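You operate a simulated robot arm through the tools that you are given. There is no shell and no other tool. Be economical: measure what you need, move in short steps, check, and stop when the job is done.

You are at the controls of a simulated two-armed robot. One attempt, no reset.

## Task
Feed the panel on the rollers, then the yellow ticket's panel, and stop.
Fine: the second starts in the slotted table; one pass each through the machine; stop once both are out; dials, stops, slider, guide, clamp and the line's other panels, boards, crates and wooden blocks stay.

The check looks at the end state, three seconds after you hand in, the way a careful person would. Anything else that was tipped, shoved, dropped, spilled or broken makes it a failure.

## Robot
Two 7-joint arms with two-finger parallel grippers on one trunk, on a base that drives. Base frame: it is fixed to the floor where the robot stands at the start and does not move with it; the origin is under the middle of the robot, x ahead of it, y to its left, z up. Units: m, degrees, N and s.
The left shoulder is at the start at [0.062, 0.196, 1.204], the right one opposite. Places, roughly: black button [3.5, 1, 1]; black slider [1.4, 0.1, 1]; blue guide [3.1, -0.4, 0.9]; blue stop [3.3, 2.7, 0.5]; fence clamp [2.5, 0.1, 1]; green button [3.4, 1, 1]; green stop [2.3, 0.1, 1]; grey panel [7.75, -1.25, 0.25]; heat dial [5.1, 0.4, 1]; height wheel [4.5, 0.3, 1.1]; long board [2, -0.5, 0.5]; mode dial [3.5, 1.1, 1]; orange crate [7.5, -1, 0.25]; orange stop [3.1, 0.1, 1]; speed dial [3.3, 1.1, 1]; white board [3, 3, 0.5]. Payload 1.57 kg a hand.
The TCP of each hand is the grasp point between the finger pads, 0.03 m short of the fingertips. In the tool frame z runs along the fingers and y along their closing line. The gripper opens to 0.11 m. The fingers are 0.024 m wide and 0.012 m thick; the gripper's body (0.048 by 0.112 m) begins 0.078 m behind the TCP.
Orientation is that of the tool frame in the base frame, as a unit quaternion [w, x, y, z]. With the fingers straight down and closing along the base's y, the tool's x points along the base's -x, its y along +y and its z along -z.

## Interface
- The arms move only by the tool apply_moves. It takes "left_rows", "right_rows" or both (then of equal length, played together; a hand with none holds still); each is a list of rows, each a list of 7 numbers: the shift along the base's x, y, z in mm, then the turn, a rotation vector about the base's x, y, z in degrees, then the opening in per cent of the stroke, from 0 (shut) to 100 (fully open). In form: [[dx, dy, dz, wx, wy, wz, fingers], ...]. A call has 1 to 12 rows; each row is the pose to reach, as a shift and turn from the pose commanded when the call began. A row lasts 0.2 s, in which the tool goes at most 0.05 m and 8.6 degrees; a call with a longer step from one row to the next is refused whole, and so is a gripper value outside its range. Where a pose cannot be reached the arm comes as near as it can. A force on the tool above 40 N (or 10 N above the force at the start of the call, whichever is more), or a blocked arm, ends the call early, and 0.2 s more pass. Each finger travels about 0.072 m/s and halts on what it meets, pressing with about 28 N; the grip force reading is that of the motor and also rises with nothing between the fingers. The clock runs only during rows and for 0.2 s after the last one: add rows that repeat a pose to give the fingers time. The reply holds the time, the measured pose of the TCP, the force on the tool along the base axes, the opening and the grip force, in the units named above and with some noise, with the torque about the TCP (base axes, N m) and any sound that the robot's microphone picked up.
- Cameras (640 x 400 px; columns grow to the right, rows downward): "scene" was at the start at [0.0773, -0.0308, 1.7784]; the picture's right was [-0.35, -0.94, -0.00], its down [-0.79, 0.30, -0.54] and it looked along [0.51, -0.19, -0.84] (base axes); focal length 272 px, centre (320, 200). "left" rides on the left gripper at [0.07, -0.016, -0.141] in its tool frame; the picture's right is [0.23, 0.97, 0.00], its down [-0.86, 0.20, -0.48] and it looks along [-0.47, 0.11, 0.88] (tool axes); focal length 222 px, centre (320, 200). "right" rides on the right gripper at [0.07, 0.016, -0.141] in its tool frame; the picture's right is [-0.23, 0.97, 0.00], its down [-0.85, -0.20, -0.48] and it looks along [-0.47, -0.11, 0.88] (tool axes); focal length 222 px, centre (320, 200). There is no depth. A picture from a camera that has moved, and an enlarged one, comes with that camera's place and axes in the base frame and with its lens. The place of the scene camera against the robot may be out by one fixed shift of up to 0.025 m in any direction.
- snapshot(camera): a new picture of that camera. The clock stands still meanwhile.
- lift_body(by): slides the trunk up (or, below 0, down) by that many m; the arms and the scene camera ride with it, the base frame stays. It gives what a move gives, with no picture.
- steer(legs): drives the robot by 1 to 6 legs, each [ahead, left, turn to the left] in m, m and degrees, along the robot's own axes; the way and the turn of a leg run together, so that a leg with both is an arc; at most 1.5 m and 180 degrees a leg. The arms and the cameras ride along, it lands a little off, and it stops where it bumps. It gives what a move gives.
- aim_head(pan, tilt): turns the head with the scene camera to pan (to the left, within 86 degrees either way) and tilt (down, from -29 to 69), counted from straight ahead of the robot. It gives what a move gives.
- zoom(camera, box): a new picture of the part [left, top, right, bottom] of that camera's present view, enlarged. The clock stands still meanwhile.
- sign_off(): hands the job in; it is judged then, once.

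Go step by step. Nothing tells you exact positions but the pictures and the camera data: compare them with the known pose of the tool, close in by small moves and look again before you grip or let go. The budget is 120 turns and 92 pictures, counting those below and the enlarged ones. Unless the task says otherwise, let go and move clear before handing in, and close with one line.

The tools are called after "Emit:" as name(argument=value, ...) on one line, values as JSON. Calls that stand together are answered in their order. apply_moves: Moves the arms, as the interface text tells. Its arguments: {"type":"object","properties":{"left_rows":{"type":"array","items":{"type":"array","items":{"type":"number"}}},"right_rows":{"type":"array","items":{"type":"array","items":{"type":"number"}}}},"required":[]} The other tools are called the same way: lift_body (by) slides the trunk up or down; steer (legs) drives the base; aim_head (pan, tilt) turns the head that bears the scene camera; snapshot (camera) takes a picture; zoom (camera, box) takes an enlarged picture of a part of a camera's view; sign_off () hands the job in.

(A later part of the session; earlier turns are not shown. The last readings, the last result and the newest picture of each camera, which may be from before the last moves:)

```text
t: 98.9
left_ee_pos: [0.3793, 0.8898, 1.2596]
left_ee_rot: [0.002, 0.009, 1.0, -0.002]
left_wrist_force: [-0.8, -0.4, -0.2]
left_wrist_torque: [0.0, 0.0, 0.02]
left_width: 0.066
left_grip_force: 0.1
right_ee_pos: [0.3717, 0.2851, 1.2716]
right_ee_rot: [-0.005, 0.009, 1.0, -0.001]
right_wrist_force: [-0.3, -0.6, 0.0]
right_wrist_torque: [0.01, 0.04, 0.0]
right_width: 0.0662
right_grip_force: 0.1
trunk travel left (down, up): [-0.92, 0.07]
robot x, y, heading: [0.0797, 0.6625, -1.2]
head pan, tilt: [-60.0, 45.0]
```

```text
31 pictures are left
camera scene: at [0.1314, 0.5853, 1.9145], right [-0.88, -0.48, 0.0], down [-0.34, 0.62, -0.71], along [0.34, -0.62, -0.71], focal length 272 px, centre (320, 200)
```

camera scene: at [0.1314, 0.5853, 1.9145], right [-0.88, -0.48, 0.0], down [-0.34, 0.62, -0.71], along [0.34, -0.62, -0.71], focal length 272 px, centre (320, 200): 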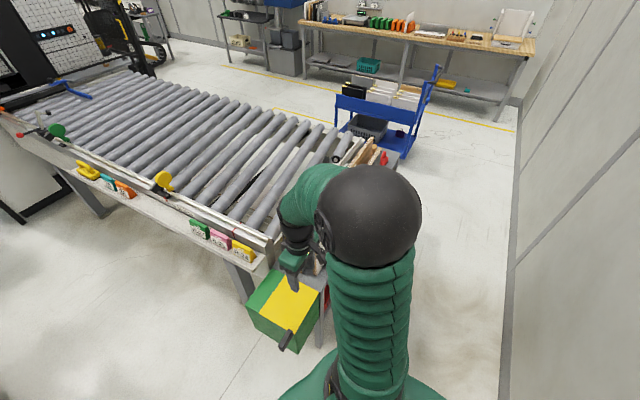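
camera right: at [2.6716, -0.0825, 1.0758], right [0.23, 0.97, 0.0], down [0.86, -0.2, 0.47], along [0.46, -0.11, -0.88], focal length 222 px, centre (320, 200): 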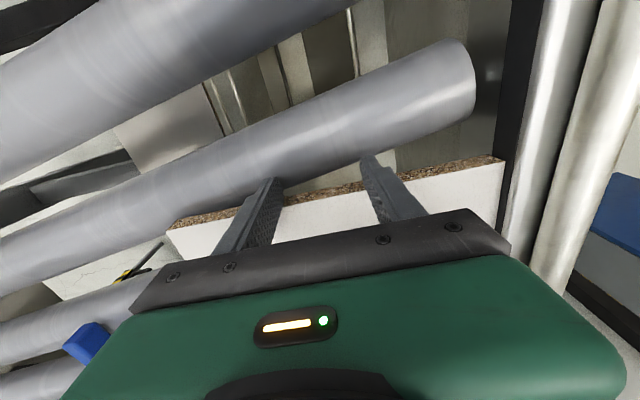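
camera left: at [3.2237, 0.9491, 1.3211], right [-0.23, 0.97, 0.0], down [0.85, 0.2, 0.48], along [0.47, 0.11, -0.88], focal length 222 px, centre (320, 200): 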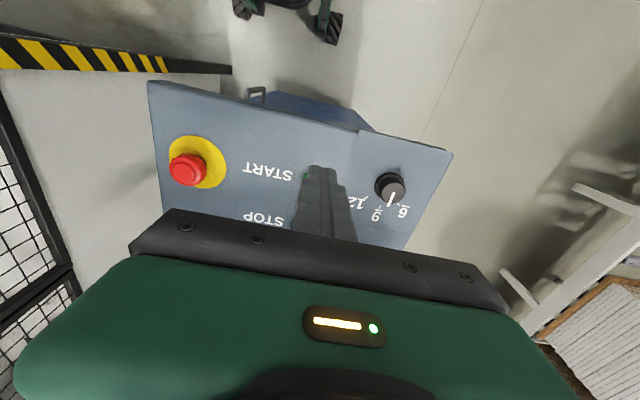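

I'll return to in front of the slotted table and take a close look at the panel labels.

Emit:
steer(legs=[[-0.1, 0, 1.2], [0, -0.6, 0], [0.02, 0, 0]])

Emit:
aim_head(pan=-5, tilt=60)

Emit:
snapshot(camera="scene")

```text
t: 103.5
left_ee_pos: [0.2856, 0.282, 1.2619]
left_ee_rot: [0.004, -0.001, 1.0, 0.0]
left_wrist_force: [-1.1, -0.2, -0.3]
left_wrist_torque: [0.02, -0.01, -0.01]
left_width: 0.066
left_grip_force: 0.0
right_ee_pos: [0.2906, -0.3235, 1.2711]
right_ee_rot: [-0.002, -0.001, 1.0, 0.001]
right_wrist_force: [-1.4, 0.0, 0.3]
right_wrist_torque: [0.02, -0.03, -0.01]
right_width: 0.0658
right_grip_force: 0.0
trunk travel left (down, up): [-0.92, 0.07]
robot x, y, heading: [-0.0027, 0.0529, -0.1]
head pan, tilt: [-60.0, 45.0]
```

```text
t: 104.7
left_ee_pos: [0.2896, 0.2855, 1.2608]
left_ee_rot: [0.002, 0.0, 1.0, -0.001]
left_wrist_force: [-0.3, 0.0, 0.1]
left_wrist_torque: [-0.03, -0.01, 0.02]
left_width: 0.066
left_grip_force: 0.0
right_ee_pos: [0.2954, -0.3176, 1.2714]
right_ee_rot: [-0.005, -0.001, 1.0, -0.001]
right_wrist_force: [-0.2, 0.1, 0.0]
right_wrist_torque: [-0.04, 0.04, 0.01]
right_width: 0.0658
right_grip_force: 0.0
trunk travel left (down, up): [-0.92, 0.07]
robot x, y, heading: [-0.0012, 0.0523, -0.2]
head pan, tilt: [-5.0, 60.0]
```

```text
30 pictures are left
camera scene: at [0.0772, 0.0413, 1.8948], right [-0.09, -1.0, 0.0], down [-0.86, 0.08, -0.5], along [0.5, -0.04, -0.87], focal length 272 px, centre (320, 200)
```

scene: 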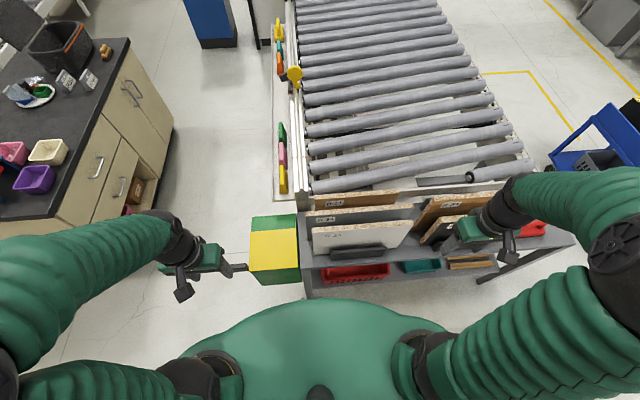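

Emit:
zoom(camera="scene", box=[290, 180, 450, 280])

```text
4.00 times, centred on (370, 230) of scene
camera zoom: at [0.0772, 0.0413, 1.8948], right [-0.09, -1.0, 0.0], down [-0.86, 0.08, -0.5], along [0.5, -0.04, -0.87], focal length 1089 px, centre (120, 80)
```

zoom: 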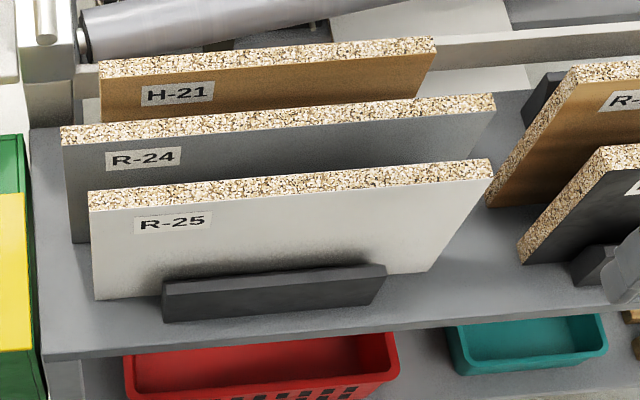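

R-24 is the grey middle panel of the left group, with a raw top edge at about x≈0.55, y≈-0.15, z≈1.0. I'll raise the trunk, then turn the right hand 90° and move it above the panel's middle.

Emit:
lift_body(by=0.065)

Emit:
apply_moves(right_rows=[[15, 15, 0, 0, 0, 7.5, 45], [30, 30, 0, 0, 0, 15, 45], [45, 45, 0, 0, 0, 22.5, 45], [60, 60, 0, 0, 0, 30, 45], [75, 75, 0, 0, 0, 37.5, 45], [95, 90, 0, 0, 0, 45, 45], [115, 105, 0, 0, 0, 52.5, 45], [135, 120, 0, 0, 0, 60, 45], [155, 135, 0, 0, 0, 67.5, 45], [175, 150, 0, 0, 0, 75, 45], [195, 165, 0, 0, 0, 82.5, 45], [210, 175, 0, 0, 0, 90, 45]])

Emit:
snapshot(camera="right")

Emit:
snapshot(camera="scene")

```text
t: 105.8
left_ee_pos: [0.2873, 0.286, 1.3245]
left_ee_rot: [0.002, -0.001, 1.0, -0.002]
left_wrist_force: [-0.2, -0.6, -0.9]
left_wrist_torque: [-0.01, -0.01, 0.0]
left_width: 0.0659
left_grip_force: 0.0
right_ee_pos: [0.2938, -0.3185, 1.3364]
right_ee_rot: [-0.005, -0.001, 1.0, -0.001]
right_wrist_force: [-0.4, 0.3, 0.5]
right_wrist_torque: [0.01, 0.02, 0.02]
right_width: 0.0657
right_grip_force: 0.0
trunk travel left (down, up): [-0.985, 0.005]
robot x, y, heading: [-0.004, 0.055, -0.2]
head pan, tilt: [-5.0, 60.0]
```

```text
t: 108.4
left_ee_pos: [0.2887, 0.2879, 1.3252]
left_ee_rot: [0.001, -0.001, 1.0, -0.002]
left_wrist_force: [0.4, -0.5, 0.2]
left_wrist_torque: [-0.04, 0.03, 0.02]
left_width: 0.0662
left_grip_force: 0.1
right_ee_pos: [0.5056, -0.1427, 1.3363]
right_ee_rot: [0.003, 0.709, -0.706, 0.004]
right_wrist_force: [-0.9, -0.8, -0.1]
right_wrist_torque: [-0.03, 0.0, -0.01]
right_width: 0.0495
right_grip_force: 0.1
trunk travel left (down, up): [-0.985, 0.005]
robot x, y, heading: [-0.005, 0.0531, -0.2]
head pan, tilt: [-5.0, 60.0]
```

```text
28 pictures are left
camera right: at [0.4894, -0.2127, 1.4771], right [-0.97, 0.22, 0.0], down [0.2, 0.86, 0.47], along [0.11, 0.46, -0.88], focal length 222 px, centre (320, 200)
```

right: 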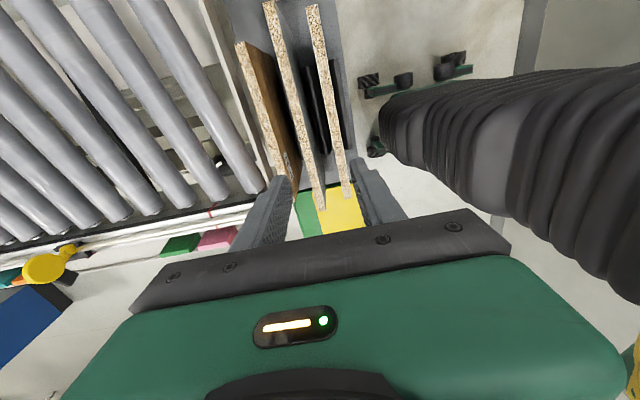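

```text
27 pictures are left
camera scene: at [0.0775, 0.0425, 1.9598], right [-0.09, -1.0, 0.0], down [-0.86, 0.08, -0.5], along [0.5, -0.04, -0.87], focal length 272 px, centre (320, 200)
```

scene: 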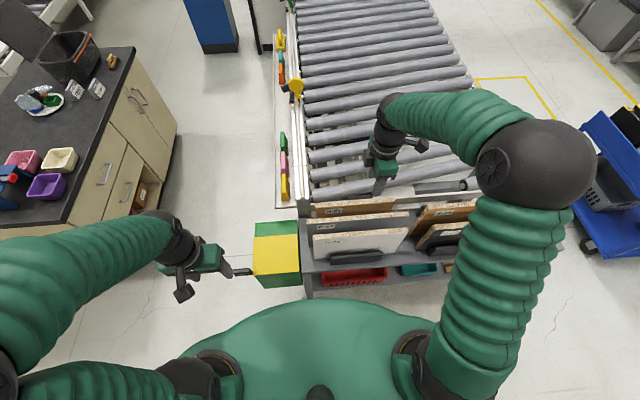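

R-24's top edge runs from about (0.56, 0.05) to (0.55, -0.345) at z≈0.98. I'll centre over x≈0.556, descend partway and check.

Emit:
apply_moves(right_rows=[[25, 0, -30, 0, 0, 0, 45], [50, 0, -60, 0, 0, 0, 45], [50, 0, -105, 0, 0, 0, 45], [50, 0, -150, 0, 0, 0, 45], [50, 0, -195, 0, 0, 0, 45], [50, 0, -240, 0, 0, 0, 45], [50, 0, -270, 0, 0, 0, 45]])

Emit:
snapshot(camera="right")

```text
t: 110.0
left_ee_pos: [0.2879, 0.2869, 1.3261]
left_ee_rot: [0.003, -0.002, 1.0, -0.002]
left_wrist_force: [-0.1, -0.3, -0.2]
left_wrist_torque: [-0.03, 0.03, -0.05]
left_width: 0.066
left_grip_force: 0.1
right_ee_pos: [0.5527, -0.1428, 1.0695]
right_ee_rot: [0.001, 0.708, -0.706, 0.004]
right_wrist_force: [0.7, 0.5, -0.2]
right_wrist_torque: [-0.02, -0.02, 0.0]
right_width: 0.0492
right_grip_force: 0.1
trunk travel left (down, up): [-0.985, 0.005]
robot x, y, heading: [-0.0008, 0.0556, 0.1]
head pan, tilt: [-5.0, 60.0]
```

```text
26 pictures are left
camera right: at [0.5375, -0.2118, 1.2095], right [-0.97, 0.23, 0.0], down [0.2, 0.86, 0.47], along [0.11, 0.46, -0.88], focal length 222 px, centre (320, 200)
```

right: 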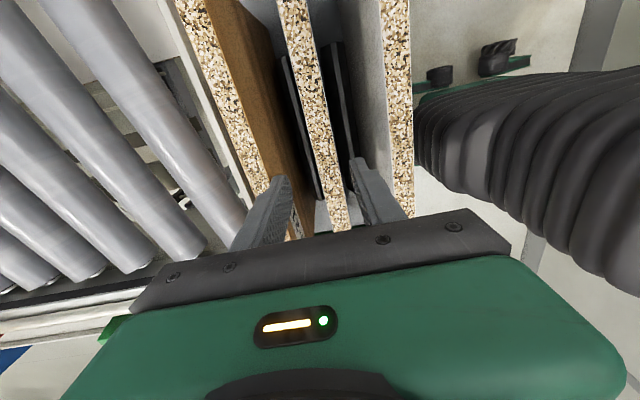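

The fingers straddle R-24 cleanly, with room on both neighbours. I'll descend about 95 mm and look before closing.

Emit:
apply_moves(right_rows=[[0, 0, -35, 0, 0, 0, 45], [0, 0, -65, 0, 0, 0, 45], [0, 0, -85, 0, 0, 0, 45], [0, 0, -95, 0, 0, 0, 45]])

Emit:
snapshot(camera="right")

```text
t: 111.0
left_ee_pos: [0.2879, 0.2859, 1.3254]
left_ee_rot: [0.003, -0.001, 1.0, -0.003]
left_wrist_force: [-0.2, 0.0, -0.4]
left_wrist_torque: [-0.02, 0.0, 0.0]
left_width: 0.0661
left_grip_force: 0.1
right_ee_pos: [0.5534, -0.1424, 0.9727]
right_ee_rot: [0.003, 0.708, -0.706, 0.003]
right_wrist_force: [-1.4, 0.0, 0.5]
right_wrist_torque: [0.02, 0.02, 0.03]
right_width: 0.0493
right_grip_force: 0.1
trunk travel left (down, up): [-0.985, 0.005]
robot x, y, heading: [-0.0025, 0.0513, -0.1]
head pan, tilt: [-5.0, 60.0]
```

```text
25 pictures are left
camera right: at [0.5372, -0.2118, 1.1138], right [-0.97, 0.22, 0.0], down [0.2, 0.86, 0.47], along [0.11, 0.46, -0.88], focal length 222 px, centre (320, 200)
```

right: 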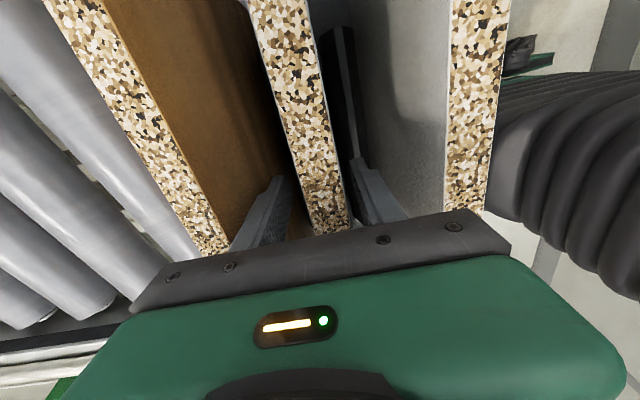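

The fingers reach about 40 mm below R-24's top edge, one on each side. I'll close and lift slowly.

Emit:
apply_moves(right_rows=[[0, 0, -5, 0, 0, 0, 20], [0, 0, -5, 0, 0, 0, 0], [0, 0, -5, 0, 0, 0, 0], [0, 0, -5, 0, 0, 0, 0], [0, 0, 10, 0, 0, 0, 0], [0, 0, 25, 0, 0, 0, 0], [0, 0, 45, 0, 0, 0, 0], [0, 0, 65, 0, 0, 0, 0], [0, 0, 85, 0, 0, 0, 0]])

Emit:
snapshot(camera="scene")

```text
t: 113.0
left_ee_pos: [0.2899, 0.2863, 1.3246]
left_ee_rot: [0.001, -0.001, 1.0, -0.002]
left_wrist_force: [0.1, 0.0, -0.1]
left_wrist_torque: [-0.04, 0.0, 0.0]
left_width: 0.066
left_grip_force: 0.0
right_ee_pos: [0.5563, -0.1424, 1.0559]
right_ee_rot: [0.001, 0.708, -0.706, 0.004]
right_wrist_force: [-1.0, -0.4, -13.2]
right_wrist_torque: [-0.02, -0.01, 0.05]
right_width: 0.02
right_grip_force: 27.8
trunk travel left (down, up): [-0.985, 0.005]
robot x, y, heading: [-0.0049, 0.0502, -0.4]
head pan, tilt: [-5.0, 60.0]
```

```text
24 pictures are left
camera scene: at [0.0803, 0.0415, 1.9596], right [-0.09, -1.0, 0.0], down [-0.86, 0.08, -0.5], along [0.49, -0.04, -0.87], focal length 272 px, centre (320, 200)
```

scene: 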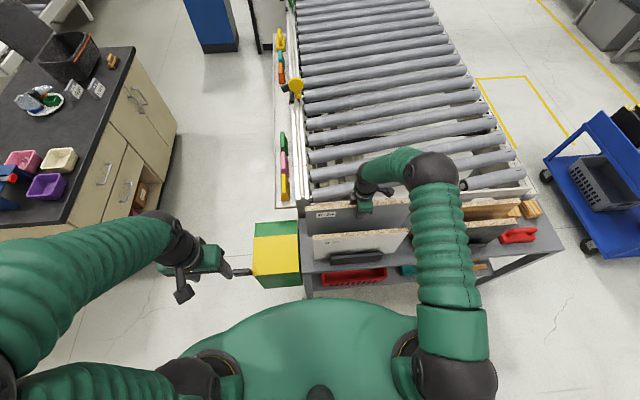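

I have R-24 gripped (20 mm thick, about 1.35 kg) and it is rising. I'll lift until its lower edge clears the neighbours.

Emit:
apply_moves(right_rows=[[0, 0, 35, 0, 0, 0, 0], [0, 0, 70, 0, 0, 0, 0], [0, 0, 105, 0, 0, 0, 0], [0, 0, 140, 0, 0, 0, 0], [0, 0, 175, 0, 0, 0, 0], [0, 0, 210, 0, 0, 0, 0], [0, 0, 240, 0, 0, 0, 0], [0, 0, 270, 0, 0, 0, 0], [0, 0, 270, 0, 0, 0, 0]])

Emit:
snapshot(camera="scene")

Emit:
snapshot(camera="left")

```text
t: 115.0
left_ee_pos: [0.2885, 0.2843, 1.3252]
left_ee_rot: [0.002, -0.001, 1.0, -0.002]
left_wrist_force: [-0.9, 0.1, 0.4]
left_wrist_torque: [-0.01, -0.03, 0.02]
left_width: 0.0662
left_grip_force: 0.0
right_ee_pos: [0.553, -0.1445, 1.3272]
right_ee_rot: [0.003, 0.708, -0.706, 0.003]
right_wrist_force: [1.0, 0.8, -11.4]
right_wrist_torque: [0.0, -0.02, -0.01]
right_width: 0.0199
right_grip_force: 28.3
trunk travel left (down, up): [-0.985, 0.005]
robot x, y, heading: [-0.0038, 0.0553, -0.2]
head pan, tilt: [-5.0, 60.0]
```

```text
23 pictures are left
camera scene: at [0.0793, 0.0408, 1.9596], right [-0.09, -1.0, 0.0], down [-0.86, 0.08, -0.5], along [0.49, -0.04, -0.87], focal length 272 px, centre (320, 200)
```

scene: 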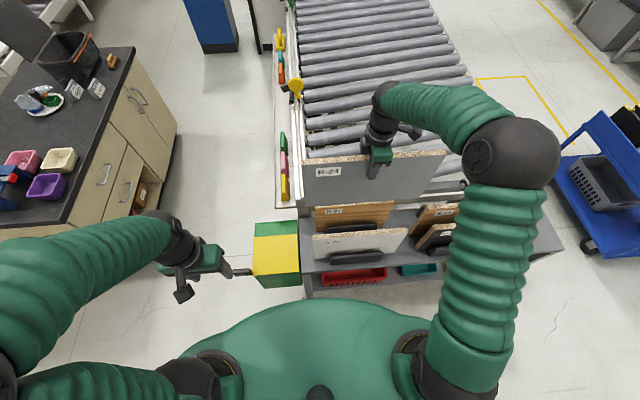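

```text
22 pictures are left
camera left: at [0.2188, 0.2687, 1.4658], right [-0.23, 0.97, 0.0], down [0.85, 0.2, 0.48], along [0.47, 0.11, -0.88], focal length 222 px, centre (320, 200)
```

left: 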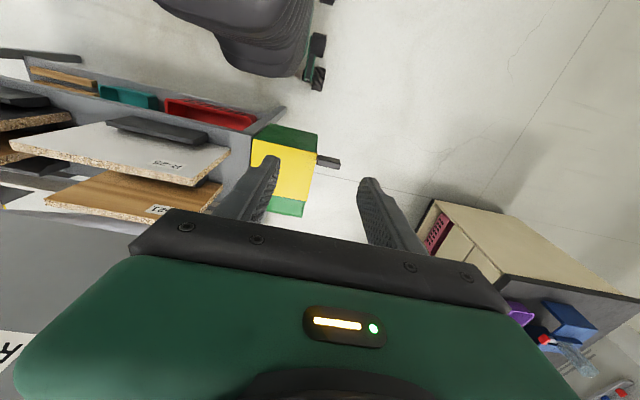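

The panel's lower edge is at z≈1.10, well clear (panel height about 0.24 m). I'll turn the hand 180° here so the labelled face will end up upward with the raw edge at the fence.

Emit:
apply_moves(right_rows=[[0, 0, 0, 0, 0, -7.5, 0], [0, 0, 0, 0, 0, -15, 0], [0, 0, 0, 0, 0, -22.5, 0], [0, 0, 0, 0, 0, -30, 0], [0, 0, 0, 0, 0, -37.5, 0], [0, 0, 0, 0, 0, -45, 0], [0, 0, 0, 0, 0, -52.5, 0], [0, 0, 0, 0, 0, -60, 0], [0, 0, 0, 0, 0, -67.5, 0], [0, 0, 0, 0, 0, -75, 0], [0, 0, 0, 0, 0, -82.5, 0], [0, 0, 0, 0, 0, -90, 0]])

Emit:
apply_moves(right_rows=[[0, 0, 0, 0, 0, -7.5, 0], [0, 0, 0, 0, 0, -15, 0], [0, 0, 0, 0, 0, -22.5, 0], [0, 0, 0, 0, 0, -30, 0], [0, 0, 0, 0, 0, -37.5, 0], [0, 0, 0, 0, 0, -45, 0], [0, 0, 0, 0, 0, -52.5, 0], [0, 0, 0, 0, 0, -60, 0], [0, 0, 0, 0, 0, -67.5, 0], [0, 0, 0, 0, 0, -75, 0], [0, 0, 0, 0, 0, -82.5, 0], [0, 0, 0, 0, 0, -90, 0]])

```text
t: 117.6
left_ee_pos: [0.2901, 0.2856, 1.3248]
left_ee_rot: [0.001, -0.002, 1.0, -0.001]
left_wrist_force: [-0.5, -0.5, 0.6]
left_wrist_torque: [0.01, -0.02, -0.02]
left_width: 0.0659
left_grip_force: 0.0
right_ee_pos: [0.5547, -0.1435, 1.3271]
right_ee_rot: [-0.005, 0.0, 1.0, -0.002]
right_wrist_force: [-0.3, 0.0, -11.9]
right_wrist_torque: [-0.02, 0.03, -0.04]
right_width: 0.0198
right_grip_force: 27.4
trunk travel left (down, up): [-0.985, 0.005]
robot x, y, heading: [0.0011, 0.0511, -0.0]
head pan, tilt: [-5.0, 60.0]
```

```text
t: 120.2
left_ee_pos: [0.2891, 0.2851, 1.3242]
left_ee_rot: [0.002, -0.001, 1.0, -0.001]
left_wrist_force: [0.3, -1.3, 0.6]
left_wrist_torque: [-0.02, 0.01, -0.01]
left_width: 0.0658
left_grip_force: 0.0
right_ee_pos: [0.5555, -0.1422, 1.326]
right_ee_rot: [-0.005, 0.708, 0.707, 0.0]
right_wrist_force: [-0.7, -0.2, -12.0]
right_wrist_torque: [0.02, -0.01, -0.02]
right_width: 0.0197
right_grip_force: 28.0
trunk travel left (down, up): [-0.985, 0.005]
robot x, y, heading: [-0.0012, 0.0499, -0.1]
head pan, tilt: [-5.0, 60.0]
```

The hand is turned. I'll raise it slightly more, strafe into the aisle, drive ahead to x≈1.31 and turn to face the line.

Emit:
apply_moves(right_rows=[[-20, 0, 20, 0, 0, 0, 0], [-40, 0, 40, 0, 0, 0, 0], [-40, 0, 50, 0, 0, 0, 0]])

Emit:
steer(legs=[[0, 0.6, 0], [0.7, 0, 0], [0.62, 0, 0]])

Emit:
steer(legs=[[0, 0, -90]])

Emit:
aim_head(pan=-10, tilt=50)

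Emit:
snapshot(camera="scene")

```text
t: 121.0
left_ee_pos: [0.2882, 0.2862, 1.3255]
left_ee_rot: [0.002, -0.001, 1.0, -0.002]
left_wrist_force: [-0.8, -0.1, -0.3]
left_wrist_torque: [0.0, -0.03, 0.05]
left_width: 0.0661
left_grip_force: 0.2
right_ee_pos: [0.5154, -0.1419, 1.3754]
right_ee_rot: [-0.004, 0.706, 0.708, 0.001]
right_wrist_force: [0.7, -0.7, -13.3]
right_wrist_torque: [0.03, 0.0, -0.02]
right_width: 0.02
right_grip_force: 28.2
trunk travel left (down, up): [-0.985, 0.005]
robot x, y, heading: [-0.0039, 0.0522, -0.3]
head pan, tilt: [-5.0, 60.0]
```

```text
t: 130.9
left_ee_pos: [1.5881, 0.9162, 1.3253]
left_ee_rot: [0.004, -0.013, 1.0, -0.003]
left_wrist_force: [0.9, 0.4, 0.2]
left_wrist_torque: [0.0, -0.03, -0.05]
left_width: 0.0659
left_grip_force: 0.0
right_ee_pos: [1.8258, 0.4924, 1.3769]
right_ee_rot: [-0.003, 0.697, 0.717, 0.001]
right_wrist_force: [-0.9, 0.6, -11.7]
right_wrist_torque: [0.07, 0.0, 0.01]
right_width: 0.0201
right_grip_force: 28.1
trunk travel left (down, up): [-0.985, 0.005]
robot x, y, heading: [1.3074, 0.6742, 1.2]
head pan, tilt: [-5.0, 60.0]
```

```text
t: 135.1
left_ee_pos: [1.5435, 0.3874, 1.3257]
left_ee_rot: [0.001, 0.702, 0.712, -0.003]
left_wrist_force: [0.4, 0.1, 0.2]
left_wrist_torque: [-0.03, -0.02, 0.01]
left_width: 0.0657
left_grip_force: 0.0
right_ee_pos: [1.118, 0.1536, 1.3765]
right_ee_rot: [-0.002, 1.0, 0.007, 0.004]
right_wrist_force: [0.0, 0.2, -11.8]
right_wrist_torque: [0.0, -0.01, -0.01]
right_width: 0.02
right_grip_force: 27.7
trunk travel left (down, up): [-0.985, 0.005]
robot x, y, heading: [1.3062, 0.6719, -89.4]
head pan, tilt: [-5.0, 60.0]
```

```text
t: 135.8
left_ee_pos: [1.5418, 0.3891, 1.3253]
left_ee_rot: [0.002, 0.702, 0.712, -0.003]
left_wrist_force: [0.2, -0.5, 0.6]
left_wrist_torque: [0.0, 0.02, 0.04]
left_width: 0.0659
left_grip_force: 0.1
right_ee_pos: [1.1162, 0.1566, 1.3766]
right_ee_rot: [-0.003, 1.0, 0.007, 0.004]
right_wrist_force: [0.2, 0.3, -12.1]
right_wrist_torque: [0.0, -0.04, -0.02]
right_width: 0.0198
right_grip_force: 28.3
trunk travel left (down, up): [-0.985, 0.005]
robot x, y, heading: [1.3069, 0.6756, -89.3]
head pan, tilt: [-10.0, 50.0]
```

```text
21 pictures are left
camera scene: at [1.2719, 0.5568, 1.9721], right [-0.99, 0.16, 0.0], down [0.12, 0.76, -0.64], along [-0.1, -0.63, -0.77], focal length 272 px, centre (320, 200)
```

scene: 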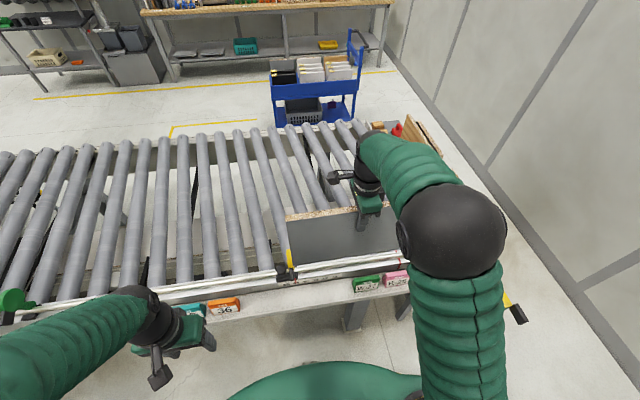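

R-24 hangs above the fence with its plain face toward me. I'll drive slightly closer, extend over the rollers with a 30° forward pitch, and then lower the trunk.

Emit:
steer(legs=[[0.07, 0, -0.7]])

Emit:
apply_moves(right_rows=[[-10, -30, 0, -5, 0, 0, 0], [-20, -60, 0, -10, 0, 0, 0], [-20, -90, 0, -15, 0, 0, 0], [-20, -120, 0, -20, 0, 0, 0], [-20, -150, 0, -25, 0, 0, 0], [-20, -177, 0, -30, 0, 0, 0], [-20, -177, 0, -30, 0, 0, 0]])

Emit:
snapshot(camera="scene")

```text
t: 136.8
left_ee_pos: [1.5389, 0.3353, 1.3284]
left_ee_rot: [0.004, 0.706, 0.708, -0.007]
left_wrist_force: [-0.1, 1.7, 0.1]
left_wrist_torque: [-0.11, -0.04, -0.01]
left_width: 0.0661
left_grip_force: 0.1
right_ee_pos: [1.1105, 0.1078, 1.3839]
right_ee_rot: [0.006, 1.0, 0.002, 0.004]
right_wrist_force: [-0.4, 2.0, -11.8]
right_wrist_torque: [0.1, -0.09, 0.03]
right_width: 0.0198
right_grip_force: 27.8
trunk travel left (down, up): [-0.985, 0.005]
robot x, y, heading: [1.3065, 0.6021, -90.0]
head pan, tilt: [-10.0, 50.0]
```

```text
t: 138.4
left_ee_pos: [1.5391, 0.3221, 1.3289]
left_ee_rot: [0.004, 0.706, 0.708, -0.007]
left_wrist_force: [-0.6, 0.8, -0.5]
left_wrist_torque: [-0.05, -0.01, -0.01]
left_width: 0.0661
left_grip_force: 0.1
right_ee_pos: [1.0917, -0.0821, 1.3801]
right_ee_rot: [0.26, 0.966, 0.003, 0.004]
right_wrist_force: [-0.8, 1.5, -12.5]
right_wrist_torque: [0.41, -0.03, -0.01]
right_width: 0.02
right_grip_force: 27.6
trunk travel left (down, up): [-0.985, 0.005]
robot x, y, heading: [1.3043, 0.6038, -90.0]
head pan, tilt: [-10.0, 50.0]
```

```text
20 pictures are left
camera scene: at [1.2696, 0.4901, 1.9725], right [-0.98, 0.17, 0.0], down [0.13, 0.76, -0.64], along [-0.11, -0.63, -0.77], focal length 272 px, centre (320, 200)
```

scene: 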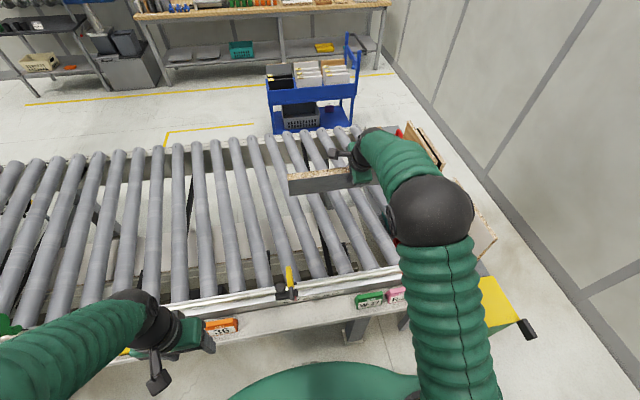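

The panel holds firm at 30° over the rollers. I'll lower the trunk 0.2 m to bring its lower edge near the rollers.

Emit:
lift_body(by=-0.2)

Emit:
snapshot(camera="right")

Emit:
snapshot(camera="scene")

```text
t: 140.6
left_ee_pos: [1.5397, 0.32, 1.1257]
left_ee_rot: [0.002, 0.706, 0.709, -0.005]
left_wrist_force: [0.2, 0.3, 1.3]
left_wrist_torque: [-0.02, 0.02, -0.01]
left_width: 0.066
left_grip_force: 0.1
right_ee_pos: [1.0916, -0.085, 1.1765]
right_ee_rot: [0.257, 0.966, 0.002, 0.005]
right_wrist_force: [0.1, -0.4, -12.9]
right_wrist_torque: [0.44, -0.05, 0.03]
right_width: 0.0201
right_grip_force: 28.5
trunk travel left (down, up): [-0.785, 0.205]
robot x, y, heading: [1.3032, 0.6055, -90.4]
head pan, tilt: [-10.0, 50.0]
```

```text
19 pictures are left
camera right: at [1.1608, -0.0291, 1.308], right [-0.22, -0.85, 0.48], down [-0.86, 0.41, 0.31], along [-0.46, -0.35, -0.82], focal length 222 px, centre (320, 200)
```

right: 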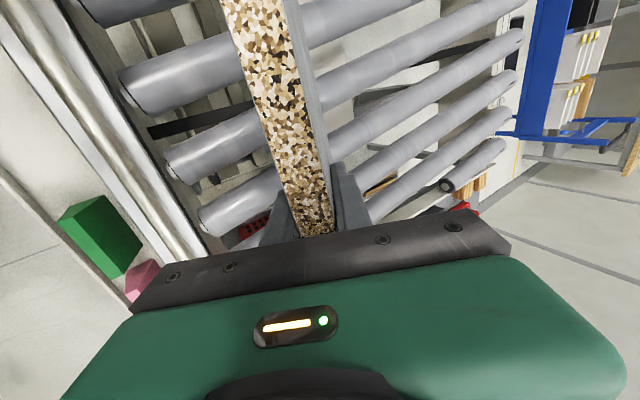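

```text
18 pictures are left
camera scene: at [1.2706, 0.4865, 1.7722], right [-0.98, 0.17, 0.0], down [0.13, 0.76, -0.64], along [-0.11, -0.63, -0.77], focal length 272 px, centre (320, 200)
```

scene: 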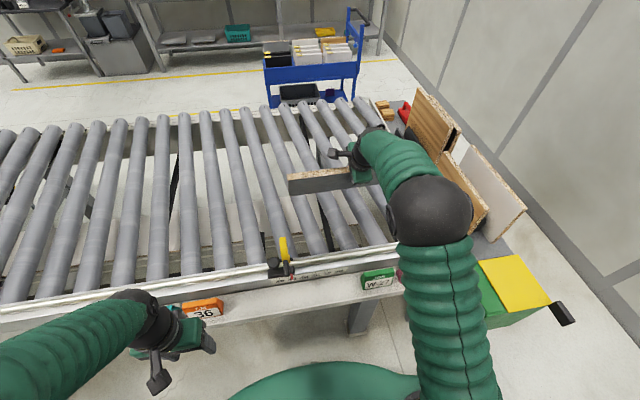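

The bottom edge is about 9 cm above the rollers. I'll lower gently toward contact.

Emit:
apply_moves(right_rows=[[0, 0, -20, 0, 0, 0, 0], [0, 0, -40, 0, 0, 0, 0], [0, 0, -60, 0, 0, 0, 0], [0, 0, -70, 0, 0, 0, 0], [0, 0, -76, 0, 0, 0, 0], [0, 0, -80, 0, 0, 0, 0]])

```text
t: 142.0
left_ee_pos: [1.5392, 0.3201, 1.1269]
left_ee_rot: [0.002, 0.706, 0.708, -0.004]
left_wrist_force: [-0.3, -0.8, -0.6]
left_wrist_torque: [0.01, -0.01, -0.01]
left_width: 0.066
left_grip_force: 0.1
right_ee_pos: [1.0909, -0.0849, 1.0974]
right_ee_rot: [0.259, 0.966, 0.002, 0.005]
right_wrist_force: [0.0, 0.9, -11.4]
right_wrist_torque: [0.38, -0.01, 0.01]
right_width: 0.0198
right_grip_force: 27.9
trunk travel left (down, up): [-0.785, 0.205]
robot x, y, heading: [1.3089, 0.6001, -90.0]
head pan, tilt: [-10.0, 50.0]
```

There's no contact yet, so I'll continue in finer steps.

Emit:
apply_moves(right_rows=[[0, 0, -4, 0, 0, 0, 0], [0, 0, -8, 0, 0, 0, 0], [0, 0, -11, 0, 0, 0, 0], [0, 0, -14, 0, 0, 0, 0], [0, 0, -17, 0, 0, 0, 0]])

```text
t: 143.2
left_ee_pos: [1.5391, 0.3193, 1.1262]
left_ee_rot: [0.002, 0.706, 0.708, -0.004]
left_wrist_force: [0.0, 0.1, -0.1]
left_wrist_torque: [-0.01, -0.01, -0.01]
left_width: 0.0659
left_grip_force: 0.1
right_ee_pos: [1.0915, -0.0856, 1.0794]
right_ee_rot: [0.257, 0.966, 0.002, 0.004]
right_wrist_force: [-0.1, -0.2, -11.9]
right_wrist_torque: [0.4, -0.04, 0.0]
right_width: 0.0199
right_grip_force: 27.3
trunk travel left (down, up): [-0.785, 0.205]
robot x, y, heading: [1.3059, 0.6022, -90.1]
head pan, tilt: [-10.0, 50.0]
```

Emit:
apply_moves(right_rows=[[0, 0, -4, 0, 0, 0, 0], [0, 0, -8, 0, 0, 0, 0], [0, 0, -12, 0, 0, 0, 0], [0, 0, -15, 0, 0, 0, 0], [0, 0, -18, 0, 0, 0, 0], [0, 0, -21, 0, 0, 0, 0], [0, 0, -24, 0, 0, 0, 0]])

Emit:
snapshot(camera="scene")

```text
t: 144.8
left_ee_pos: [1.5427, 0.3291, 1.1275]
left_ee_rot: [0.001, 0.707, 0.707, -0.007]
left_wrist_force: [0.4, -0.6, 0.3]
left_wrist_torque: [0.05, 0.02, -0.01]
left_width: 0.0662
left_grip_force: 0.0
right_ee_pos: [1.0928, -0.0823, 1.0649]
right_ee_rot: [0.265, 0.964, 0.002, 0.002]
right_wrist_force: [-0.8, 3.6, 26.5]
right_wrist_torque: [-2.28, -0.35, -0.18]
right_width: 0.0213
right_grip_force: 28.2
trunk travel left (down, up): [-0.785, 0.205]
robot x, y, heading: [1.3056, 0.6053, -90.1]
head pan, tilt: [-10.0, 50.0]
```

```text
17 pictures are left
camera scene: at [1.2745, 0.5005, 1.7737], right [-0.98, 0.17, 0.0], down [0.13, 0.75, -0.65], along [-0.11, -0.64, -0.76], focal length 272 px, centre (320, 200)
```

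scene: 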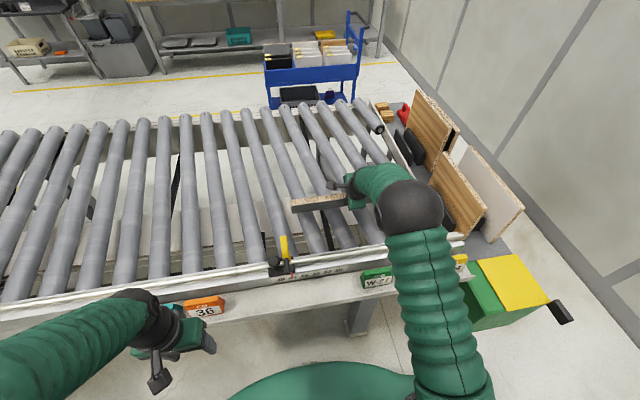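

Contact is made and the lower edge rests on the rollers. I'll relieve the pressure, then tilt the panel down about its lower edge while sliding it slightly outward, going first to about 58°.

Emit:
apply_moves(right_rows=[[0, 0, 14, 0, 0, 0, 0], [3, 3, 12, -2, 0, 0, 0], [3, 7, 8, -5, 0, 0, 0], [3, 10, 3, -8, 0, 0, 0], [3, 13, -6, -12, 0, 0, 0], [3, 17, -16, -16, 0, 0, 0], [3, 19, -27, -20, 0, 0, 0], [3, 20, -39, -24, 0, 0, 0], [3, 20, -51, -28, 0, 0, 0]])

Emit:
snapshot(camera="scene")

Emit:
snapshot(camera="right")

```text
t: 146.8
left_ee_pos: [1.539, 0.3218, 1.1267]
left_ee_rot: [0.002, 0.706, 0.709, -0.004]
left_wrist_force: [-0.7, -0.2, -0.1]
left_wrist_torque: [0.03, -0.01, -0.03]
left_width: 0.0662
left_grip_force: 0.1
right_ee_pos: [1.0926, -0.0643, 1.0081]
right_ee_rot: [0.486, 0.874, 0.003, 0.003]
right_wrist_force: [-0.5, -1.9, -5.6]
right_wrist_torque: [0.42, 0.04, -0.07]
right_width: 0.0199
right_grip_force: 27.8
trunk travel left (down, up): [-0.785, 0.205]
robot x, y, heading: [1.3059, 0.6045, -90.0]
head pan, tilt: [-10.0, 50.0]
```

```text
16 pictures are left
camera scene: at [1.2699, 0.4896, 1.7725], right [-0.98, 0.17, 0.0], down [0.13, 0.76, -0.64], along [-0.11, -0.63, -0.77], focal length 272 px, centre (320, 200)
```

scene: 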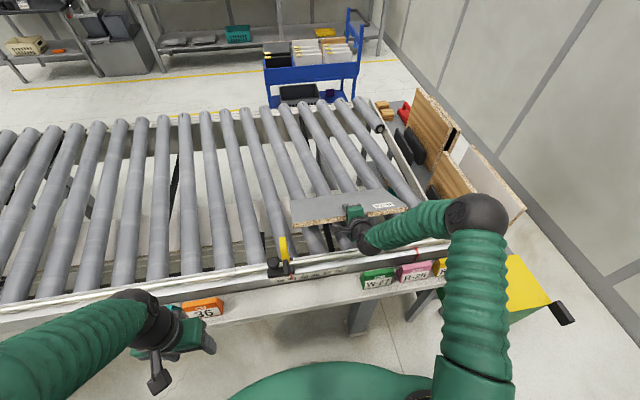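

```text
15 pictures are left
camera right: at [1.1631, 0.0465, 1.095], right [-0.23, -0.52, 0.83], down [-0.86, 0.5, 0.08], along [-0.46, -0.69, -0.56], focal length 222 px, centre (320, 200)
```

right: 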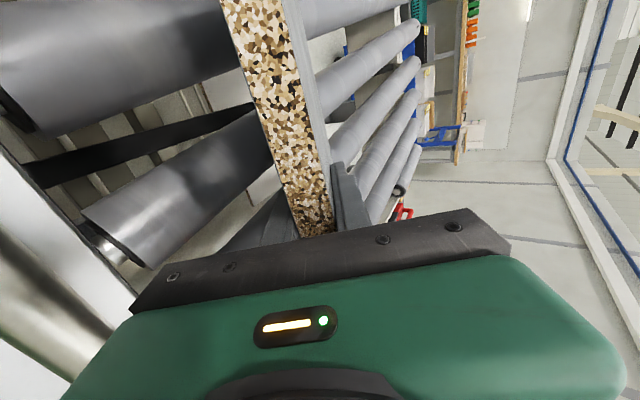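

The lower edge is on the rollers and the label faces up on the trailing side. I'll continue tilting down to about 75° while sliding it away from the fence for hand clearance.

Emit:
apply_moves(right_rows=[[0, -8, -8, -3, 0, 0, 0], [0, -16, -17, -6, 0, 0, 0], [0, -24, -28, -9, 0, 0, 0], [0, -32, -39, -12, 0, 0, 0], [0, -40, -48, -14.5, 0, 0, 0], [0, -48, -57, -17, 0, 0, 0]])

Emit:
snapshot(camera="scene")

```text
t: 148.2
left_ee_pos: [1.5394, 0.3235, 1.1262]
left_ee_rot: [0.001, 0.706, 0.708, -0.005]
left_wrist_force: [0.3, -0.2, 0.1]
left_wrist_torque: [-0.01, 0.01, -0.03]
left_width: 0.0658
left_grip_force: 0.1
right_ee_pos: [1.0963, -0.1106, 0.9513]
right_ee_rot: [0.61, 0.793, 0.003, 0.003]
right_wrist_force: [0.0, 5.5, 6.6]
right_wrist_torque: [-2.28, -0.03, -0.25]
right_width: 0.0229
right_grip_force: 27.9
trunk travel left (down, up): [-0.785, 0.205]
robot x, y, heading: [1.3079, 0.6018, -90.0]
head pan, tilt: [-10.0, 50.0]
```

```text
14 pictures are left
camera scene: at [1.2712, 0.4939, 1.7727], right [-0.98, 0.17, 0.0], down [0.13, 0.75, -0.64], along [-0.11, -0.63, -0.77], focal length 272 px, centre (320, 200)
```

scene: 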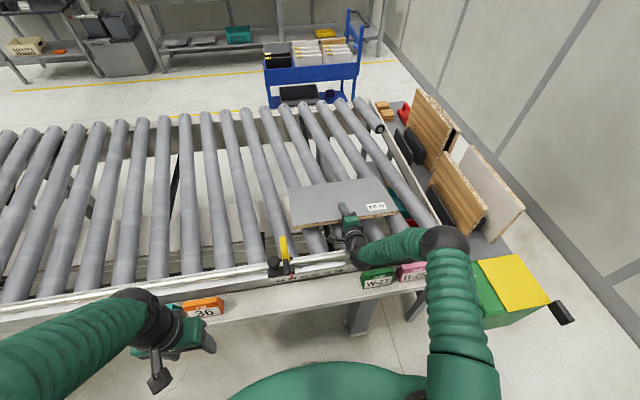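

R-24 is nearly flat at about 15°. I'll open the gripper and back out along the finger axis.

Emit:
apply_moves(right_rows=[[0, 0, 0, 0, 0, 0, 30], [0, 0, 0, 0, 0, 0, 40], [0, 0, 0, 0, 0, 0, 45], [0, 12, 4, 0, 0, 0, 45], [0, 24, 8, 0, 0, 0, 45], [0, 36, 13, 0, 0, 0, 45], [0, 48, 18, 0, 0, 0, 45], [0, 60, 24, 0, 0, 0, 45]])

Emit:
snapshot(camera="scene")

```text
t: 150.0
left_ee_pos: [1.5393, 0.322, 1.126]
left_ee_rot: [0.001, 0.706, 0.708, -0.004]
left_wrist_force: [-0.7, 0.8, 0.4]
left_wrist_torque: [-0.01, -0.02, 0.01]
left_width: 0.066
left_grip_force: 0.0
right_ee_pos: [1.0955, -0.0524, 0.9729]
right_ee_rot: [0.608, 0.794, 0.004, 0.003]
right_wrist_force: [0.8, -1.3, -6.0]
right_wrist_torque: [-0.19, -0.01, -0.01]
right_width: 0.0549
right_grip_force: 3.2
trunk travel left (down, up): [-0.785, 0.205]
robot x, y, heading: [1.301, 0.6061, -90.1]
head pan, tilt: [-10.0, 50.0]
```

```text
13 pictures are left
camera scene: at [1.2703, 0.4885, 1.7723], right [-0.98, 0.17, 0.0], down [0.13, 0.76, -0.64], along [-0.11, -0.63, -0.77], focal length 272 px, centre (320, 200)
```

scene: 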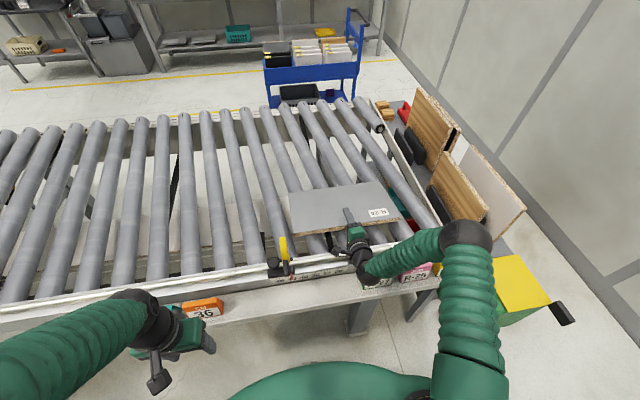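

The edge still rests on the lower finger. I'll back out a bit further, then rise.

Emit:
apply_moves(right_rows=[[0, 10, 4, 0, 0, 0, 45], [0, 20, 8, 0, 0, 0, 45], [0, 30, 12, 0, 0, 0, 45], [0, 40, 18, 0, 0, 0, 45], [0, 46, 35, 0, 0, 0, 45], [0, 52, 70, 4, 0, 0, 45], [0, 56, 105, 10, 0, 0, 45], [0, 60, 145, 18, 0, 0, 45], [0, 60, 185, 26, 0, 0, 45]])

Emit:
snapshot(camera="scene")

```text
t: 152.0
left_ee_pos: [1.542, 0.325, 1.125]
left_ee_rot: [0.0, 0.706, 0.708, -0.004]
left_wrist_force: [0.6, -0.5, -0.1]
left_wrist_torque: [-0.01, 0.01, 0.01]
left_width: 0.0659
left_grip_force: 0.0
right_ee_pos: [1.1009, 0.007, 1.1594]
right_ee_rot: [0.415, 0.91, 0.004, 0.003]
right_wrist_force: [-0.2, 0.1, 0.5]
right_wrist_torque: [0.03, 0.0, -0.03]
right_width: 0.0496
right_grip_force: 0.0
trunk travel left (down, up): [-0.785, 0.205]
robot x, y, heading: [1.3036, 0.6053, -90.0]
head pan, tilt: [-10.0, 50.0]
```

```text
12 pictures are left
camera scene: at [1.2747, 0.4923, 1.7725], right [-0.98, 0.17, 0.0], down [0.13, 0.75, -0.64], along [-0.11, -0.63, -0.77], focal length 272 px, centre (320, 200)
```

scene: 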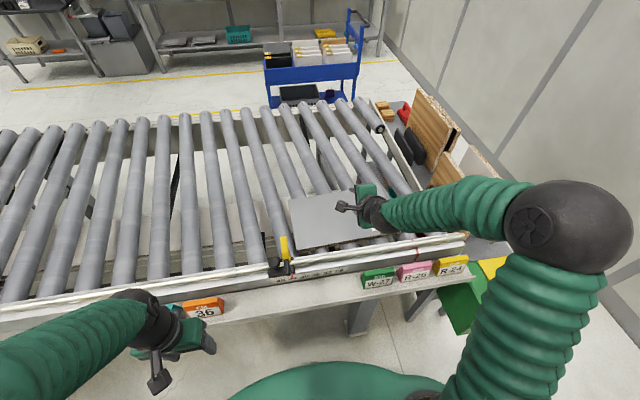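

R-24 lies flat with its label up, about 4–5 cm off the fence. I'll straighten the right hand, yaw it back to neutral, raise the trunk and turn to face along the line.

Emit:
apply_moves(right_rows=[[0, 15, 20, 7, 0, 0, 30], [0, 30, 40, 14, 0, 0, 0], [0, 45, 60, 21, 0, 0, 0], [0, 60, 80, 28, 0, 0, 0], [0, 75, 90, 35, 0, 0, 0], [0, 90, 90, 42, 0, 0, 0], [0, 100, 90, 49, 0, 0, 0]])

Emit:
apply_moves(right_rows=[[0, 0, 0, 0, 0, 7.5, 0], [0, 0, 0, 0, 0, 15, 0], [0, 0, 0, 0, 0, 22.5, 0], [0, 0, 0, 0, 0, 30, 0], [0, 0, 0, 0, 0, 37.5, 0], [0, 0, 0, 0, 0, 45, 0], [0, 0, 0, 0, 0, 52.5, 0], [0, 0, 0, 0, 0, 60, 0], [0, 0, 0, 0, 0, 67.5, 0], [0, 0, 0, 0, 0, 75, 0], [0, 0, 0, 0, 0, 82.5, 0], [0, 0, 0, 0, 0, 90, 0]])

Emit:
lift_body(by=0.1)

Emit:
steer(legs=[[0, 0, 90]])

```text
t: 153.6
left_ee_pos: [1.5423, 0.3205, 1.1252]
left_ee_rot: [-0.001, 0.706, 0.708, -0.005]
left_wrist_force: [0.9, -0.8, 0.5]
left_wrist_torque: [0.01, 0.03, 0.01]
left_width: 0.0661
left_grip_force: 0.1
right_ee_pos: [1.097, 0.1042, 1.2473]
right_ee_rot: [-0.002, 1.0, 0.001, 0.004]
right_wrist_force: [1.0, -0.4, 0.4]
right_wrist_torque: [0.04, 0.01, 0.02]
right_width: 0.0003
right_grip_force: 21.3
trunk travel left (down, up): [-0.785, 0.205]
robot x, y, heading: [1.3034, 0.6024, -90.1]
head pan, tilt: [-10.0, 50.0]
```

```text
t: 156.2
left_ee_pos: [1.5407, 0.3228, 1.1259]
left_ee_rot: [0.001, 0.706, 0.708, -0.004]
left_wrist_force: [-0.3, 0.6, -0.1]
left_wrist_torque: [0.0, -0.03, 0.0]
left_width: 0.066
left_grip_force: 0.0
right_ee_pos: [1.094, 0.1078, 1.2488]
right_ee_rot: [-0.002, 0.705, 0.709, 0.004]
right_wrist_force: [1.2, -0.2, -0.6]
right_wrist_torque: [-0.06, -0.01, 0.0]
right_width: 0.0002
right_grip_force: 21.2
trunk travel left (down, up): [-0.785, 0.205]
robot x, y, heading: [1.3049, 0.6046, -90.1]
head pan, tilt: [-10.0, 50.0]
```

```text
t: 157.5
left_ee_pos: [1.5395, 0.3219, 1.2251]
left_ee_rot: [0.0, 0.706, 0.709, -0.004]
left_wrist_force: [0.0, -0.3, 0.3]
left_wrist_torque: [0.0, 0.02, -0.03]
left_width: 0.0663
left_grip_force: 0.1
right_ee_pos: [1.0956, 0.1073, 1.3481]
right_ee_rot: [-0.003, 0.706, 0.708, 0.002]
right_wrist_force: [-0.8, -0.3, 0.9]
right_wrist_torque: [-0.02, 0.01, 0.02]
right_width: 0.0002
right_grip_force: 21.4
trunk travel left (down, up): [-0.885, 0.105]
robot x, y, heading: [1.3081, 0.6059, -90.0]
head pan, tilt: [-10.0, 50.0]
```

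```text
t: 161.8
left_ee_pos: [1.5841, 0.8394, 1.2272]
left_ee_rot: [0.003, -0.007, 1.0, -0.003]
left_wrist_force: [0.3, -0.6, 0.5]
left_wrist_torque: [0.0, 0.01, 0.0]
left_width: 0.066
left_grip_force: 0.1
right_ee_pos: [1.805, 0.3976, 1.3502]
right_ee_rot: [-0.003, -0.007, 1.0, 0.001]
right_wrist_force: [0.4, 1.3, -0.1]
right_wrist_torque: [-0.01, -0.03, -0.04]
right_width: 0.0
right_grip_force: 21.5
trunk travel left (down, up): [-0.885, 0.105]
robot x, y, heading: [1.3056, 0.6047, 0.5]
head pan, tilt: [-10.0, 50.0]
```

I'm facing along the line again. I'll back up next to R-24, lower the trunk a little, and bring the closed right fingers over toward the panel's far edge with an outward tilt.

Emit:
steer(legs=[[-0.3, 0, -0.5]])

Emit:
apply_moves(right_rows=[[-30, -30, 0, 0, 0, 0, 0], [-60, -60, 0, 0, 0, 0, 0], [-90, -90, 0, 0, 0, 0, 0], [-120, -122, 0, 0, 0, 0, 0], [-150, -155, 0, 0, 0, 0, 0], [-180, -190, 0, 0, 0, 0, 0], [-210, -225, 0, -5, 0, 0, 0], [-240, -260, -10, -10, 0, 0, 0], [-270, -295, -20, -15, 0, 0, 0], [-300, -330, -30, -20, 0, 0, 0], [-330, -365, -40, -25, 0, 0, 0], [-355, -400, -50, -30, 0, 0, 0]])

Emit:
lift_body(by=-0.1)

Emit:
aim_head(pan=-75, tilt=50)

Emit:
snapshot(camera="scene")

```text
t: 163.8
left_ee_pos: [1.2936, 0.8361, 1.2261]
left_ee_rot: [0.004, -0.002, 1.0, -0.003]
left_wrist_force: [-1.0, -0.3, -0.2]
left_wrist_torque: [-0.02, 0.05, 0.02]
left_width: 0.0661
left_grip_force: 0.1
right_ee_pos: [1.5072, 0.3916, 1.3472]
right_ee_rot: [-0.007, -0.001, 1.0, 0.002]
right_wrist_force: [0.4, -0.2, 1.0]
right_wrist_torque: [0.0, 0.01, -0.01]
right_width: 0.0
right_grip_force: 20.7
trunk travel left (down, up): [-0.885, 0.105]
robot x, y, heading: [1.0068, 0.6012, 0.1]
head pan, tilt: [-10.0, 50.0]
```

```text
t: 166.4
left_ee_pos: [1.2883, 0.8337, 1.2274]
left_ee_rot: [0.005, -0.003, 1.0, -0.001]
left_wrist_force: [0.5, -0.6, 0.4]
left_wrist_torque: [0.0, 0.01, 0.0]
left_width: 0.0658
left_grip_force: 0.2
right_ee_pos: [1.1457, -0.0112, 1.2976]
right_ee_rot: [-0.004, -0.001, 0.966, -0.258]
right_wrist_force: [-1.3, 0.5, -0.4]
right_wrist_torque: [0.03, -0.03, 0.05]
right_width: 0.0
right_grip_force: 21.8
trunk travel left (down, up): [-0.885, 0.105]
robot x, y, heading: [1.01, 0.603, 0.0]
head pan, tilt: [-10.0, 50.0]
```

```text
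t: 167.8
left_ee_pos: [1.2878, 0.8352, 1.1283]
left_ee_rot: [0.005, -0.001, 1.0, -0.001]
left_wrist_force: [1.2, 0.3, 0.1]
left_wrist_torque: [0.0, 0.03, 0.03]
left_width: 0.066
left_grip_force: 0.1
right_ee_pos: [1.1467, -0.0096, 1.1967]
right_ee_rot: [-0.005, -0.001, 0.966, -0.257]
right_wrist_force: [-1.2, -0.4, 0.6]
right_wrist_torque: [-0.03, -0.03, 0.02]
right_width: 0.0001
right_grip_force: 21.4
trunk travel left (down, up): [-0.785, 0.205]
robot x, y, heading: [1.0044, 0.6019, -0.1]
head pan, tilt: [-10.0, 50.0]
```

```text
t: 169.1
left_ee_pos: [1.2879, 0.8345, 1.1276]
left_ee_rot: [0.005, -0.002, 1.0, -0.002]
left_wrist_force: [-0.1, 0.5, 0.0]
left_wrist_torque: [0.01, 0.0, 0.0]
left_width: 0.0659
left_grip_force: 0.1
right_ee_pos: [1.1465, -0.0092, 1.1975]
right_ee_rot: [-0.004, -0.001, 0.966, -0.258]
right_wrist_force: [-0.2, -0.9, -0.5]
right_wrist_torque: [0.01, 0.0, -0.02]
right_width: 0.0
right_grip_force: 21.5
trunk travel left (down, up): [-0.785, 0.205]
robot x, y, heading: [1.0078, 0.6004, -0.2]
head pan, tilt: [-75.0, 50.0]
```

```text
11 pictures are left
camera scene: at [1.0381, 0.5213, 1.7725], right [-0.97, -0.26, 0.0], down [-0.2, 0.74, -0.64], along [0.17, -0.62, -0.77], focal length 272 px, centre (320, 200)
```

scene: 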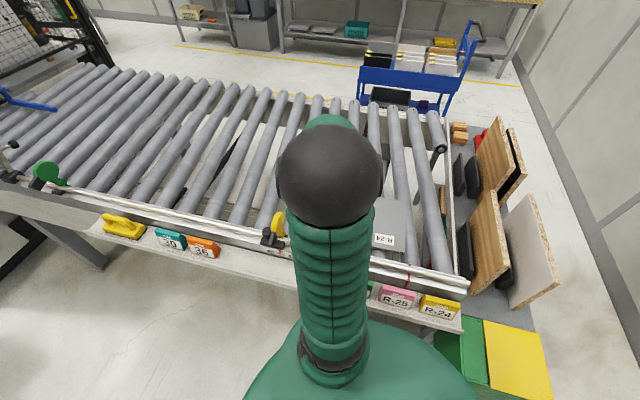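

R-24 spans x≈0.87–1.27 with its fence-side edge near y≈0. I'll reach past the far edge (y≈-0.25), staying above it for now, and check with the hand camera.

Emit:
apply_moves(right_rows=[[-15, -40, -10, 0, 0, 0, 0], [-30, -80, -25, 0, 0, 0, 0], [-45, -120, -40, 0, 0, 0, 0], [-60, -160, -60, 0, 0, 0, 0], [-65, -200, -80, 0, 0, 0, 0], [-65, -240, -100, 0, 0, 0, 0], [-65, -278, -120, 0, 0, 0, 0], [-65, -278, -160, 0, 0, 0, 0]])

Emit:
snapshot(camera="right")

```text
t: 170.9
left_ee_pos: [1.2876, 0.8337, 1.1281]
left_ee_rot: [0.005, -0.002, 1.0, -0.001]
left_wrist_force: [-0.2, -0.1, 0.2]
left_wrist_torque: [0.02, -0.01, 0.0]
left_width: 0.0659
left_grip_force: 0.1
right_ee_pos: [1.0817, -0.2883, 1.0363]
right_ee_rot: [-0.005, 0.0, 0.966, -0.257]
right_wrist_force: [0.0, -0.8, 0.4]
right_wrist_torque: [-0.02, -0.01, -0.02]
right_width: 0.0
right_grip_force: 21.4
trunk travel left (down, up): [-0.785, 0.205]
robot x, y, heading: [1.0058, 0.6015, -0.1]
head pan, tilt: [-75.0, 50.0]
```

```text
10 pictures are left
camera right: at [1.0138, -0.2046, 1.1513], right [0.22, 0.84, -0.49], down [0.86, 0.06, 0.51], along [0.46, -0.53, -0.71], focal length 222 px, centre (320, 200)
```

right: 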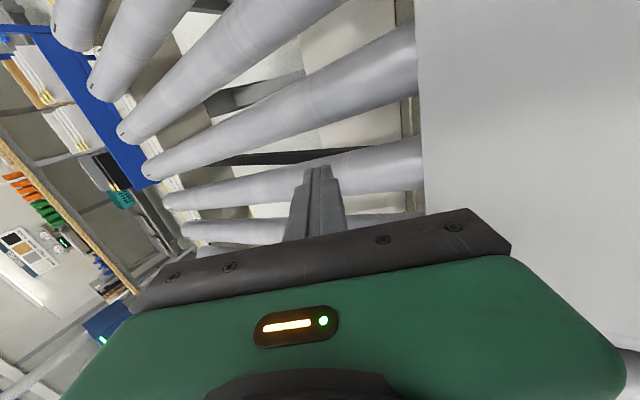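

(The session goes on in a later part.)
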